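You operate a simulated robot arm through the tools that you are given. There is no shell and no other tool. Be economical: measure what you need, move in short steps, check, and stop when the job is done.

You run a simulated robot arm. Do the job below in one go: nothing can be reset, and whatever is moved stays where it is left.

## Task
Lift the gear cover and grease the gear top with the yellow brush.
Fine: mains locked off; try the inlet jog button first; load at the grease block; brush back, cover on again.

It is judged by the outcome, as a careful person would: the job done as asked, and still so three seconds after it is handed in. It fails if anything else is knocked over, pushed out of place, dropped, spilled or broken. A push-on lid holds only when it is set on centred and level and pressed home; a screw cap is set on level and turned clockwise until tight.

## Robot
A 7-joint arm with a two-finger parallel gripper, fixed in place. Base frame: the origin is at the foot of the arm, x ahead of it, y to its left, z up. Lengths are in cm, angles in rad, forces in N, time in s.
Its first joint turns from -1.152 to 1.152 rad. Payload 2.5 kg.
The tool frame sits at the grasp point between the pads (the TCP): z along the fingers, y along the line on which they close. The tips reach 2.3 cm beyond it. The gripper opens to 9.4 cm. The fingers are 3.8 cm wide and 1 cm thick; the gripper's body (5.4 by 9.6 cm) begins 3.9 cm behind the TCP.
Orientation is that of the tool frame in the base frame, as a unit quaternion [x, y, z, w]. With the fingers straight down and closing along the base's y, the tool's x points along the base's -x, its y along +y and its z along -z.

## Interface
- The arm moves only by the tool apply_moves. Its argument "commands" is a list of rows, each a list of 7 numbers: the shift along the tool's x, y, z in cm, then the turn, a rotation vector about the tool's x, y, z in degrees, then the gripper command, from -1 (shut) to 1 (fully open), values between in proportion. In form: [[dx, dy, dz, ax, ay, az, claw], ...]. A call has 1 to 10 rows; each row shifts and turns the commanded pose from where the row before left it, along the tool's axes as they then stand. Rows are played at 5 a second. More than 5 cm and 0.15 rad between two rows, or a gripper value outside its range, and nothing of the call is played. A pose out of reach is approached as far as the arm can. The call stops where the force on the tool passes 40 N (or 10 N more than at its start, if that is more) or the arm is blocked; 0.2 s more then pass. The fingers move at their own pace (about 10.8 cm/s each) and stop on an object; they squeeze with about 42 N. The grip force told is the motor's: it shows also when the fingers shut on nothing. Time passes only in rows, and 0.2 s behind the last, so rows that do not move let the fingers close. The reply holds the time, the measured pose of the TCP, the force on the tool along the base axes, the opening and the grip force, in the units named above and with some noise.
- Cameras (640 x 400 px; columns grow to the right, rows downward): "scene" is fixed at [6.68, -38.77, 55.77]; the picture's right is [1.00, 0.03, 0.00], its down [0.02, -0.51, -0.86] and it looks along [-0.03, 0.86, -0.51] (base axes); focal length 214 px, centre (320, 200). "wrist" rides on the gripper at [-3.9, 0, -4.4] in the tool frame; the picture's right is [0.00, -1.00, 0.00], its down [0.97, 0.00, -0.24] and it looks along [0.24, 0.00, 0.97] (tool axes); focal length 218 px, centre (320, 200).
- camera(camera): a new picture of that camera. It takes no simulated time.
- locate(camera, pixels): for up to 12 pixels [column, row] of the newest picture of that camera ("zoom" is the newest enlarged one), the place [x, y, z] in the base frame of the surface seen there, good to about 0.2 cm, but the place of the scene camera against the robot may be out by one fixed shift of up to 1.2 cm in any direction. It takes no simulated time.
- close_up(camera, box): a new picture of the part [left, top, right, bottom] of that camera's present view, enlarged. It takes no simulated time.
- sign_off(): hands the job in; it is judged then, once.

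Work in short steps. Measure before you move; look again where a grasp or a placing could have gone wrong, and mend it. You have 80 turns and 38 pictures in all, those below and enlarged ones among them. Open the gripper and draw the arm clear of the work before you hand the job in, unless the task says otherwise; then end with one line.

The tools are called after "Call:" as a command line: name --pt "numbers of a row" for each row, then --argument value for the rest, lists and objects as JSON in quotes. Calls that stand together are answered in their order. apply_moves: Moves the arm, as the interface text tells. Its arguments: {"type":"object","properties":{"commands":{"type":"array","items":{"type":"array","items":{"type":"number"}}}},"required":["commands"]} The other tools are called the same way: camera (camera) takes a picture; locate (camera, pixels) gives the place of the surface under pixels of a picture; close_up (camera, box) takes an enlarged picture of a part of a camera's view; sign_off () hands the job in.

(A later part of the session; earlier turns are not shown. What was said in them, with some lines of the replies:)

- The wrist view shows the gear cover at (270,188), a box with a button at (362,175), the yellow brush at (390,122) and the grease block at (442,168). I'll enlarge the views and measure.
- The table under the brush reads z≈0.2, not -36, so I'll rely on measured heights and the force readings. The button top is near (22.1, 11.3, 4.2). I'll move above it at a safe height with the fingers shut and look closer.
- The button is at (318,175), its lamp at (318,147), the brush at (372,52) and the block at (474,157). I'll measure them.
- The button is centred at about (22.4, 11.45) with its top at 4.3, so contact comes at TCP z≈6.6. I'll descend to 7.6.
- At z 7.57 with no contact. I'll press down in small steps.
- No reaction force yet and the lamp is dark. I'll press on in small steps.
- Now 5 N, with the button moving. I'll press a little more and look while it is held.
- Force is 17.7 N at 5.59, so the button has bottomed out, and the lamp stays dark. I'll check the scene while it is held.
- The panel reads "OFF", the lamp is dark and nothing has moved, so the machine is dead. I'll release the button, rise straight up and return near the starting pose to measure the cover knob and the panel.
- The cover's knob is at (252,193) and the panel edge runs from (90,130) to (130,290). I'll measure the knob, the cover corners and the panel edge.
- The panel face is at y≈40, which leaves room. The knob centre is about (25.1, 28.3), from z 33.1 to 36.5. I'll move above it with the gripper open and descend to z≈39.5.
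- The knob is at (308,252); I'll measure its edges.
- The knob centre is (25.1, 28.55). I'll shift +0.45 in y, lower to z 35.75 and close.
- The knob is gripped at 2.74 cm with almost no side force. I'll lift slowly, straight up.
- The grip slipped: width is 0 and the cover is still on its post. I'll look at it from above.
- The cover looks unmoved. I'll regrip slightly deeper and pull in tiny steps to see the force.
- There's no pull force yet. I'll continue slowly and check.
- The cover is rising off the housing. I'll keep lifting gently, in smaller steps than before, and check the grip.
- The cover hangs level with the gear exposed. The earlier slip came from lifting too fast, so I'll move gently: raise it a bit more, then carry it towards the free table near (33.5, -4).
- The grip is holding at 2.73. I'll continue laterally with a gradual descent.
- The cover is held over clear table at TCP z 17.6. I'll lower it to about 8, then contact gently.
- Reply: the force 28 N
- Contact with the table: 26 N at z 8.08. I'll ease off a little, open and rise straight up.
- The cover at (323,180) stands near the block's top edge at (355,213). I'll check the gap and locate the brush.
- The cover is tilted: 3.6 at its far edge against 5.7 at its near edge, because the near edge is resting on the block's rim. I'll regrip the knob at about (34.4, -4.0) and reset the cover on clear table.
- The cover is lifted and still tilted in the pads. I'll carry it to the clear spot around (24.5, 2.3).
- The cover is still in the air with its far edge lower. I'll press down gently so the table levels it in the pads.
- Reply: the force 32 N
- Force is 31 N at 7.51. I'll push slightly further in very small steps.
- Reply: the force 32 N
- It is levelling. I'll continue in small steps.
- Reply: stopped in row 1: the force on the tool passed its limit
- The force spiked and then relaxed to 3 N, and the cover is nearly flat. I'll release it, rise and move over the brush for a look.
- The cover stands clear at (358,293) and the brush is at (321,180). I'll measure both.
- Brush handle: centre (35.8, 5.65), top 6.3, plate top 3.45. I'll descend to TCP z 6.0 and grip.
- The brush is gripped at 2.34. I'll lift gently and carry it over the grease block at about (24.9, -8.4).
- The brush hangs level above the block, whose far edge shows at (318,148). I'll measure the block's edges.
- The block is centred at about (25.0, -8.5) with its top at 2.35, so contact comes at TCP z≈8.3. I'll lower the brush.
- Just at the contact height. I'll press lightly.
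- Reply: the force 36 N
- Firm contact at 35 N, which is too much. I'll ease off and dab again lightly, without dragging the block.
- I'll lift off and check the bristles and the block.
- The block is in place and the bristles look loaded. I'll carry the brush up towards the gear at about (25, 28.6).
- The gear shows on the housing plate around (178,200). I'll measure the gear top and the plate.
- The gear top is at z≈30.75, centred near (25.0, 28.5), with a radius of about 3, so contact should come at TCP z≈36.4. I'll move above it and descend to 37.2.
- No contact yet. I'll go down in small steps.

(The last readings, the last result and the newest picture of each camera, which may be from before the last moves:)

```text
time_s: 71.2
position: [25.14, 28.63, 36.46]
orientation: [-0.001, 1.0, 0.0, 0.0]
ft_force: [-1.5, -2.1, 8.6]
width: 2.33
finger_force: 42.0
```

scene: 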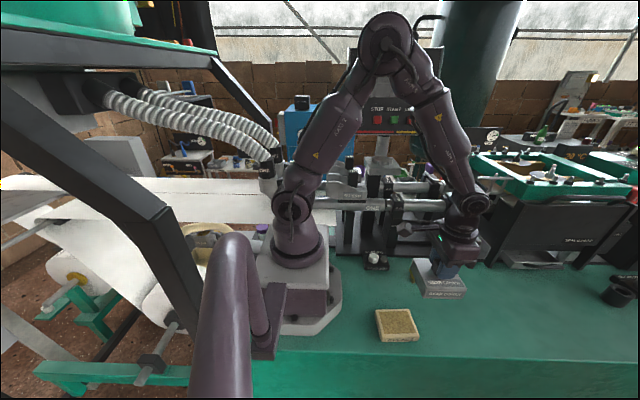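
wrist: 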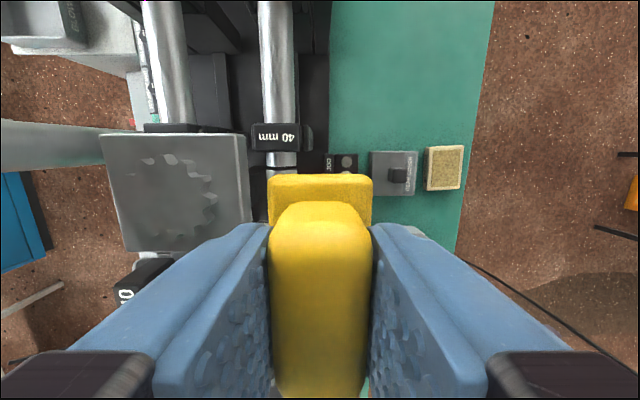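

Contact at 8.6 N. I'll brush across the gear top in y (±1.2) and x.

Call:
apply_moves --pt "0 -0.4 0 0 0 0 -1" --pt "0 -0.4 0 0 0 0 -1" --pt "0 -0.4 0 0 0 0 -1" --pt "0 0.4 0 0 0 0 -1" --pt "0 0.4 0 0 0 0 -1" --pt "0 0.4 0 0 0 0 -1" --pt "0 0.4 0 0 0 0 -1" --pt "0 0.4 0 0 0 0 -1" --pt "0 0.4 0 0 0 0 -1" --pt "0 0 0 0 0 0 -1"

Call:
apply_moves --pt "0 -0.4 0 0 0 0 -1" --pt "0 -0.4 0 0 0 0 -1" --pt "0 -0.4 0 0 0 0 -1" --pt "0.4 0 0 0 0 0 -1" --pt "0.3 0 0 0 0 0 -1" --pt "-0.4 0 0 0 0 0 -1" --pt "-0.4 0 0 0 0 0 -1" --pt "-0.4 0 0 0 0 0 -1" --pt "0.4 0 0 0 0 0 -1" --pt "0 0 0 0 0 0 -1"

```text
time_s: 73.4
position: [25.06, 29.74, 36.4]
orientation: [0.0, 1.0, 0.0, -0.001]
ft_force: [-0.4, -10.7, 27.0]
width: 2.32
finger_force: 42.4
```

```text
time_s: 75.6
position: [25.28, 28.52, 36.45]
orientation: [0.001, 1.0, 0.002, 0.002]
ft_force: [6.7, 2.6, 20.2]
width: 2.34
finger_force: 42.2
```

The strokes were made under steady pressure. I'll lift off gently, back away and look at the gear.

Call:
apply_moves --pt "0 0 -0.3 0 0 0 -1" --pt "0 0 -0.7 0 0 0 -1" --pt "0 0 -1.2 0 0 0 -1" --pt "0 -0.5 -1.4 0 0 0 -1" --pt "0 -1 -1.2 0 0 0 -1" --pt "0 -1.6 -0.8 0 0 0 -1" --pt "0 -2 -0.4 0 0 0 -1" --pt "0 -2 0 0 0 0 -1" --pt "0 -2 0 0 0 0 -1" --pt "0 -1.5 0 0 0 0 -1"

Call:
close_up --camera "wrist" --box '[60, 110, 320, 280]'

```text
time_s: 77.8
position: [25.08, 18.09, 42.4]
orientation: [0.0, 1.0, 0.0, -0.001]
ft_force: [0.8, 0.5, -0.3]
width: 2.33
finger_force: 41.8
```

```text
2.35 times, centred on (190, 195) of wrist
```

zoom: 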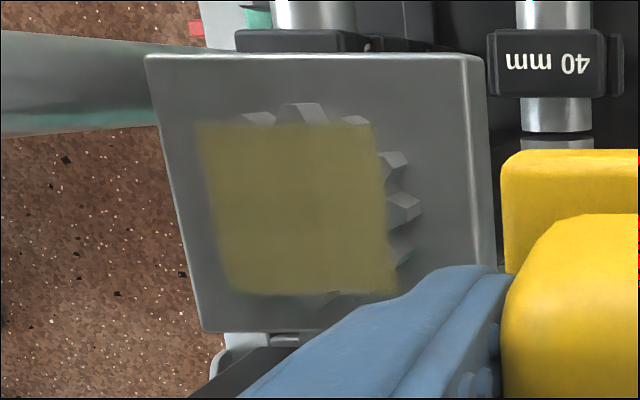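

The gear top is covered with a grease layer. Now I'll return the brush to its place at TCP (35.67, 5.8).

Call:
apply_moves --pt "-0.5 -0.6 0 0 0 0 -1" --pt "-1 -1.1 0 0 0 0 -1" --pt "-1.3 -1.5 0 0 0 0 -1" --pt "-1.4 -1.7 0.3 0 0 0 -1" --pt "-1.5 -1.7 0.7 0 0 0 -1" --pt "-1.5 -1.7 1 0 0 0 -1" --pt "-1.4 -1.6 1.4 0 0 0 -1" --pt "-1 -1.2 1.7 0 0 0 -1" --pt "-0.7 -0.8 1.7 0 0 0 -1" --pt "-0.3 -0.4 1.7 0 0 0 -1"

Call:
apply_moves --pt "0 0 1.7 0 0 0 -1" --pt "0 0 1.8 0 0 0 -1" --pt "0 0 1.8 0 0 0 -1" --pt "0 0 1.8 0 0 0 -1" --pt "0 0 1.8 0 0 0 -1" --pt "0 0 1.8 0 0 0 -1" --pt "0 0 1.8 0 0 0 -1" --pt "0 0 1.8 0 0 0 -1" --pt "0 0 1.5 0 0 0 -1" --pt "0 0 1 0 0 0 -1"

```text
time_s: 80.0
position: [35.85, 5.8, 33.92]
orientation: [0.0, 1.0, 0.0, 0.0]
ft_force: [-0.4, 0.8, -1.3]
width: 2.32
finger_force: 42.1
```

```text
time_s: 82.2
position: [35.81, 5.56, 17.04]
orientation: [0.0, 1.0, 0.0, 0.0]
ft_force: [0.0, 0.0, -0.4]
width: 2.36
finger_force: 42.0
```

I'll lower it to about 6.3, then feel for contact.

Call:
apply_moves --pt "0 0 1 0 0 0 -1" --pt "0.1 0.1 1.6 0 0 0 -1" --pt "0 0 1.8 0 0 0 -1" --pt "0 0 1.8 0 0 0 -1" --pt "0 0 1.6 0 0 0 -1" --pt "0 0 1.3 0 0 0 -1" --pt "0 0 0.9 0 0 0 -1" --pt "0 0 0.5 0 0 0 -1" --pt "0 0 0.2 0 0 0 -1" --pt "0 0 0 0 0 0 -1"

Call:
apply_moves --pt "0 0 0.15 0 0 0 -1" --pt "0 0 0.1 0 0 0 -1" --pt "0 0 0.1 0 0 0 -1" --pt "0 0 0 0 0 0 -1"

```text
time_s: 84.4
position: [35.6, 5.78, 6.38]
orientation: [0.0, 1.0, 0.0, 0.001]
ft_force: [0.7, -0.3, -0.3]
width: 2.3
finger_force: 42.1
```

```text
time_s: 85.4
position: [35.75, 5.74, 5.96]
orientation: [0.0, 1.0, -0.001, 0.0]
ft_force: [0.0, 0.1, -0.8]
width: 2.34
finger_force: 41.8
```

At 5.96 with no force yet. I'll go down by tiny steps.

Call:
apply_moves --pt "0 0 0.08 0 0 0 -1" --pt "0 0 0.08 0 0 0 -1" --pt "0 0 0 0 0 0 -1"

```text
time_s: 86.2
position: [35.8, 5.92, 5.79]
orientation: [0.001, 1.0, 0.0, 0.0]
ft_force: [0.4, 0.4, -0.6]
width: 2.32
finger_force: 41.8
```

Call:
apply_moves --pt "0 0 0.06 0 0 0 -1" --pt "0 0 0.06 0 0 0 -1" --pt "0 0 0 0 0 0 -1"

```text
time_s: 87.0
position: [35.67, 5.81, 5.67]
orientation: [0.0, 1.0, 0.0, 0.0]
ft_force: [-1.0, -1.5, 5.9]
width: 2.33
finger_force: 42.2
```

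Contact at 5.9 N. I'll release the brush, rise, and move above the cover for a look.

Call:
apply_moves --pt "0 0 0 0 0 0 -0.2" --pt "0 0 0 0 0 0 0.2" --pt "0 0 -1 0 0 0 0.2" --pt "0 0 -4 0 0 0 0.2" --pt "0 0 -4 0 0 0 0.2" --pt "0 0 -3 0 0 0 0.2" --pt "4 -1.3 0 0 0 0 0.2" --pt "4 -1.3 0 0 0 0 0.2" --pt "3.2 -0.8 0 0 0 0 0.2" --pt "0 0 0 0 0 0 0.2"

Call:
camera --camera "wrist"

```text
time_s: 89.2
position: [24.62, 2.41, 17.7]
orientation: [0.0, 1.0, 0.0, 0.0]
ft_force: [0.1, 0.3, 0.2]
width: 5.66
finger_force: 0.0
```

```text
6 pictures are left
```

wrist: 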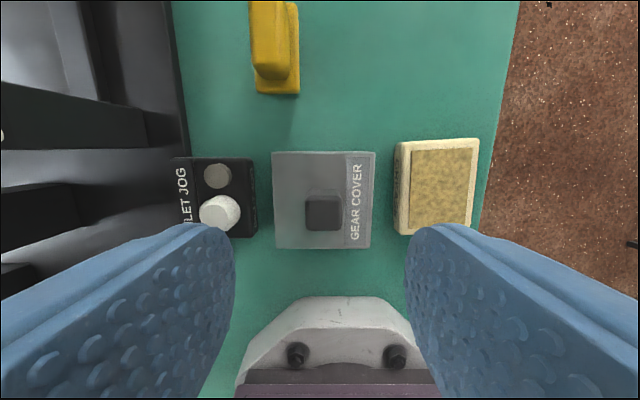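

The brush stands upright at (275,50). I'll measure the cover's corners and knob.

Call:
locate --camera "wrist" --pixels '[[308, 213], [338, 213], [323, 200], [323, 226], [323, 213], [279, 157], [369, 157], [280, 243], [366, 243], [276, 40], [320, 180]]'

```text
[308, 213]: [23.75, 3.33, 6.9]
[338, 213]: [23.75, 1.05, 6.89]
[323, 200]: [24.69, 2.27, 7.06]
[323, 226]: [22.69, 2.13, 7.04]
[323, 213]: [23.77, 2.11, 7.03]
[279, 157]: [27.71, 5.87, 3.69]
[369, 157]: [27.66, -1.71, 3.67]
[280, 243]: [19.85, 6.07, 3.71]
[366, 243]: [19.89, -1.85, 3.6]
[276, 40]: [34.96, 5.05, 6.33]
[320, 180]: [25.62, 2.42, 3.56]
```

The cover is level, its top at z 3.65, with the knob at (23.75, 2.15). I'll lower to TCP z 6.2 and grip.

Call:
apply_moves --pt "0.85 -0.25 3 0 0 0 0.2" --pt "0 0 4 0 0 0 0.2" --pt "0 0 3 0 0 0 0.2" --pt "0 0 1.45 0 0 0 0.2" --pt "0 0 0 0 0 0 0.2" --pt "0 0 0 0 0 0 -1" --pt "0 0 0 0 0 0 -1" --pt "0 0 0 0 0 0 -1"

Call:
apply_moves --pt "0 0 -0.2 0 0 0 -1" --pt "0 0 -0.4 0 0 0 -1" --pt "0 0 -0.8 0 0 0 -1" --pt "0 0 -1.2 0 0 0 -1" --pt "0 0 -1.4 0 0 0 -1" --pt "0 0 -1.5 0 0 0 -1" --pt "0 0 -1.5 0 0 0 -1" --pt "0 0 -1.5 0 0 0 -1" --pt "0 0 -1.5 0 0 0 -1" --pt "0 0 -1.5 0 0 0 -1"

```text
time_s: 91.0
position: [23.74, 2.32, 6.31]
orientation: [0.0, 1.0, -0.001, 0.0]
ft_force: [0.0, -0.4, 0.6]
width: 2.76
finger_force: 42.2
```

```text
time_s: 93.2
position: [23.63, 2.17, 17.87]
orientation: [0.0, 1.0, 0.0, -0.001]
ft_force: [1.0, 0.7, -2.0]
width: 2.73
finger_force: 41.9
```

The grip holds at 2.73. I'll continue up, then across towards the gear at a moderate pace.

Call:
apply_moves --pt "0 0 -0.8 0 0 0 -1" --pt "0 0 -1.3 0 0 0 -1" --pt "0 0 -1.6 0 0 0 -1" --pt "0 0 -1.7 0 0 0 -1" --pt "0 0 -1.7 0 0 0 -1" --pt "0 0 -1.7 0 0 0 -1" --pt "0 0 -1.7 0 0 0 -1" --pt "0 0 -1.7 0 0 0 -1" --pt "0 0.3 -1.7 0 0 0 -1" --pt "0 0.7 -1.7 0 0 0 -1"

Call:
apply_moves --pt "-0.1 0.8 -1.6 0 0 0 -1" --pt "-0.1 1.1 -1.5 0 0 0 -1" --pt "-0.1 1.3 -1.4 0 0 0 -1" --pt "-0.1 1.4 -1.2 0 0 0 -1" --pt "-0.2 1.5 -0.9 0 0 0 -1" --pt "-0.2 1.5 -0.6 0 0 0 -1" --pt "-0.1 1.5 -0.3 0 0 0 -1" --pt "-0.1 1.5 0 0 0 0 -1" --pt "-0.1 1.5 0 0 0 0 -1" --pt "0 1.3 0 0 0 0 -1"

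Call:
apply_moves --pt "0 1 0 0 0 0 -1" --pt "-0.1 1.3 0 0 0 0 -1" --pt "-0.1 1.5 0 0 0 0 -1" --pt "-0.1 1.5 0 0 0 0 -1" --pt "-0.1 1.5 0 0 0 0 -1" --pt "0 1.5 0 0 0 0 -1" --pt "0 1.4 0 0 0 0 -1" --pt "0 1 0 0 0 0 -1" --pt "0 0.6 0 0 0 0 -1" --pt "0 0 0 0 0 0 -1"

```text
time_s: 95.4
position: [23.55, 3.09, 33.17]
orientation: [0.0, 1.0, 0.0, 0.0]
ft_force: [0.1, -0.4, -1.9]
width: 2.75
finger_force: 42.9
```

```text
time_s: 97.6
position: [24.7, 16.51, 40.84]
orientation: [-0.001, 1.0, 0.0, 0.0]
ft_force: [-0.3, 0.1, -1.6]
width: 2.76
finger_force: 42.6
```

```text
time_s: 99.8
position: [25.03, 27.99, 40.85]
orientation: [0.0, 1.0, 0.0, -0.001]
ft_force: [-1.1, -0.9, -2.1]
width: 2.74
finger_force: 41.7
```

I'll line up to (25.1, 28.55), lower to just above the gear and check in the scene view.

Call:
apply_moves --pt "-0.05 0.3 0 0 0 0 -1" --pt "0 0.27 0 0 0 0 -1" --pt "0 0 0.6 0 0 0 -1" --pt "0 0 1 0 0 0 -1" --pt "0 0 1 0 0 0 -1" --pt "0 0 0.6 0 0 0 -1" --pt "0 0 0 0 0 0 -1"

Call:
close_up --camera "scene" --box '[345, 110, 425, 200]'

```text
time_s: 101.4
position: [25.29, 28.35, 37.72]
orientation: [0.001, 1.0, -0.001, 0.001]
ft_force: [-0.1, -1.1, -1.5]
width: 2.75
finger_force: 41.9
```

```text
4.44 times, centred on (385, 155) of scene
```

zoom: 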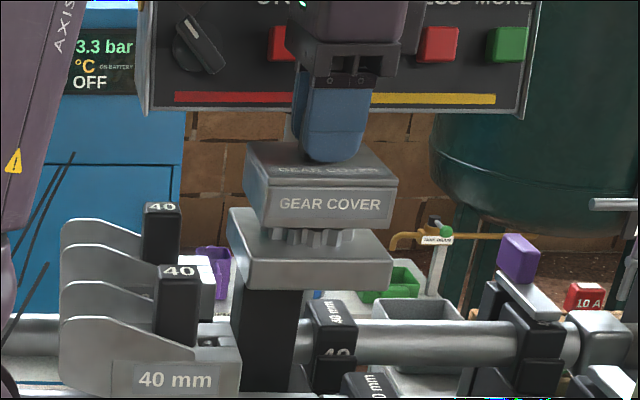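

The cover is level above the gear, about 0.1 cm to the right of where it sat originally. I'll nudge it left slightly and take more position readings.

Call:
apply_moves --pt "0.12 0 0 0 0 0 -1"

Call:
apply_moves --pt "0 0 0 0 0 0 -1"

Call:
apply_moves --pt "0 0 0 0 0 0 -1"

```text
time_s: 101.8
position: [25.08, 28.44, 37.59]
orientation: [0.0, 1.0, 0.0, -0.001]
ft_force: [-0.2, -1.0, -1.2]
width: 2.76
finger_force: 42.3
```

```text
time_s: 102.2
position: [25.1, 28.49, 37.64]
orientation: [0.0, 1.0, 0.0, 0.0]
ft_force: [-0.5, 0.3, -1.5]
width: 2.71
finger_force: 41.8
```

```text
time_s: 102.6
position: [25.12, 28.45, 37.72]
orientation: [0.0, 1.0, 0.0, 0.0]
ft_force: [0.3, 0.6, -0.9]
width: 2.74
finger_force: 42.3
```

The mean is (25.1, 28.46). I'll shift +0.1 in y and lower in small steps to about 36.

Call:
apply_moves --pt "0 0.1 0.3 0 0 0 -1" --pt "0 0 0.4 0 0 0 -1" --pt "0 0 0.4 0 0 0 -1" --pt "0 0 0.3 0 0 0 -1" --pt "0 0 0.2 0 0 0 -1" --pt "0 0 0 0 0 0 -1"

```text
time_s: 104.0
position: [25.06, 28.35, 36.03]
orientation: [0.0, 1.0, 0.0, -0.001]
ft_force: [-0.8, -1.4, -1.4]
width: 2.75
finger_force: 42.2
```

It is passing over the gear freely. I'll lower to contact.

Call:
apply_moves --pt "0 0 0.15 0 0 0 -1" --pt "0 0 0.15 0 0 0 -1" --pt "0 0 0.1 0 0 0 -1" --pt "0 0 0 0 0 0 -1"

```text
time_s: 105.0
position: [25.04, 28.5, 35.87]
orientation: [0.0, 1.0, 0.001, 0.001]
ft_force: [-4.1, -4.5, 16.4]
width: 2.74
finger_force: 41.6
```

16 N at 35.87, about the expected seat of 35.75. I'll press a bit more to seat it home.

Call:
apply_moves --pt "0 0 0.1 0 0 0 -1" --pt "0 0 0.05 0 0 0 -1" --pt "0 0 0 0 0 0 -1"

Call:
close_up --camera "scene" --box '[345, 110, 425, 200]'

```text
time_s: 105.8
position: [25.13, 28.61, 35.73]
orientation: [0.0, 1.0, 0.0, 0.001]
ft_force: [-3.6, -10.9, 33.5]
width: 2.76
finger_force: 41.7
```

```text
4.44 times, centred on (385, 155) of scene
```

zoom: 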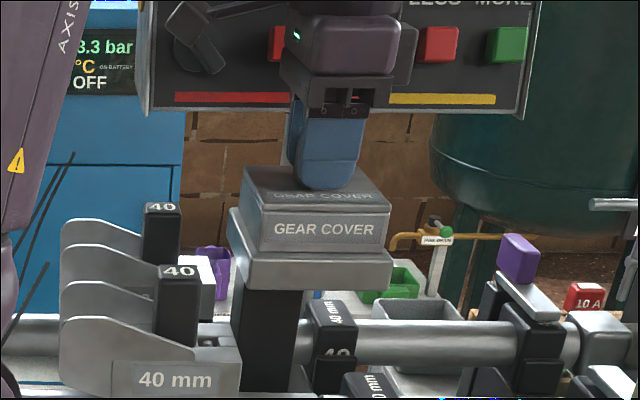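

The cover sits flush and level on the housing. I'll ease off, release and rise straight up.

Call:
apply_moves --pt "0 0 -0.15 0 0 0 -1" --pt "0 0 0 0 0 0 -0.2" --pt "0 0 0 0 0 0 0.3" --pt "0 0 0 0 0 0 0.3" --pt "0 0 -1 0 0 0 0.3" --pt "0 0 -3 0 0 0 0.3" --pt "0 0 -4 0 0 0 0.3" --pt "0 0 -4 0 0 0 0.3" --pt "0 0 0 0 0 0 0.3"

Call:
camera --camera "wrist"

```text
time_s: 107.8
position: [24.95, 28.56, 47.77]
orientation: [0.001, 1.0, 0.0, -0.001]
ft_force: [-0.2, -0.1, -0.7]
width: 6.11
finger_force: 0.1
```

```text
3 pictures are left
```

wrist: 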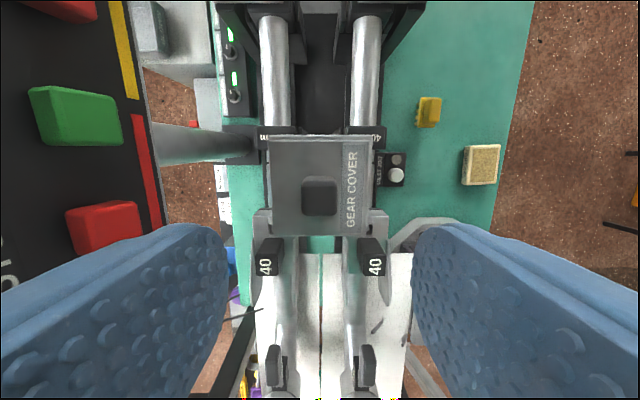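

I'll check the cover's corners for level and centring.

Call:
locate --camera "wrist" --pixels '[[275, 145], [364, 145], [276, 230], [364, 230], [319, 190], [304, 190], [335, 190], [430, 105], [481, 165], [320, 220]]'

```text
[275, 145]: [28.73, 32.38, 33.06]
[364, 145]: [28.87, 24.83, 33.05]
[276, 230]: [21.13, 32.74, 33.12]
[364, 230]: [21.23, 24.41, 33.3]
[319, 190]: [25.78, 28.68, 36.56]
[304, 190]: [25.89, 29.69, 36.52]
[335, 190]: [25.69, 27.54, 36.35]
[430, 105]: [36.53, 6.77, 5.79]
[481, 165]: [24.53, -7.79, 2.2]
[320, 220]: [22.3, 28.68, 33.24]
```

The cover is back at its original position (top z≈33.1, level), and the brush and block are in place. I'll draw the arm clear with the gripper open.

Call:
apply_moves --pt "0 0 -3 0 0 0 1" --pt "0 -3 -2 0 0 0 1" --pt "0 -4 0 0 0 0 1" --pt "0 -4 0 0 0 0 1" --pt "0 0 0 0 0 0 1"

Call:
camera --camera "scene"

```text
time_s: 109.0
position: [25.17, 17.57, 52.66]
orientation: [0.0, 1.0, 0.0, 0.0]
ft_force: [-0.6, -0.6, -0.6]
width: 9.39
finger_force: 0.1
```

```text
2 pictures are left
```

scene: 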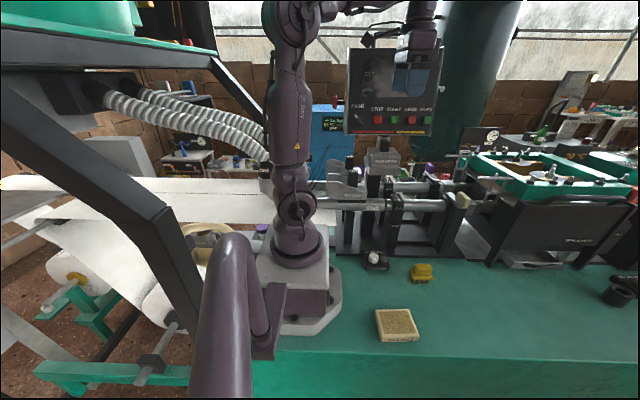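

The scene matches the start: cover on, brush at (421,273), block at (397,325). I'll hand it in.

Call:
sign_off

```text
The job is handed in.
```

The gear top is greased, the cover is back on and pressed home, and the brush is back in its place. I pressed the inlet jog first: the lamp stayed dark and nothing moved. Along the way the cover slipped from the grip on the first lift. On its first set-down one edge rested on the grease block's rim, so I moved it to clear table.
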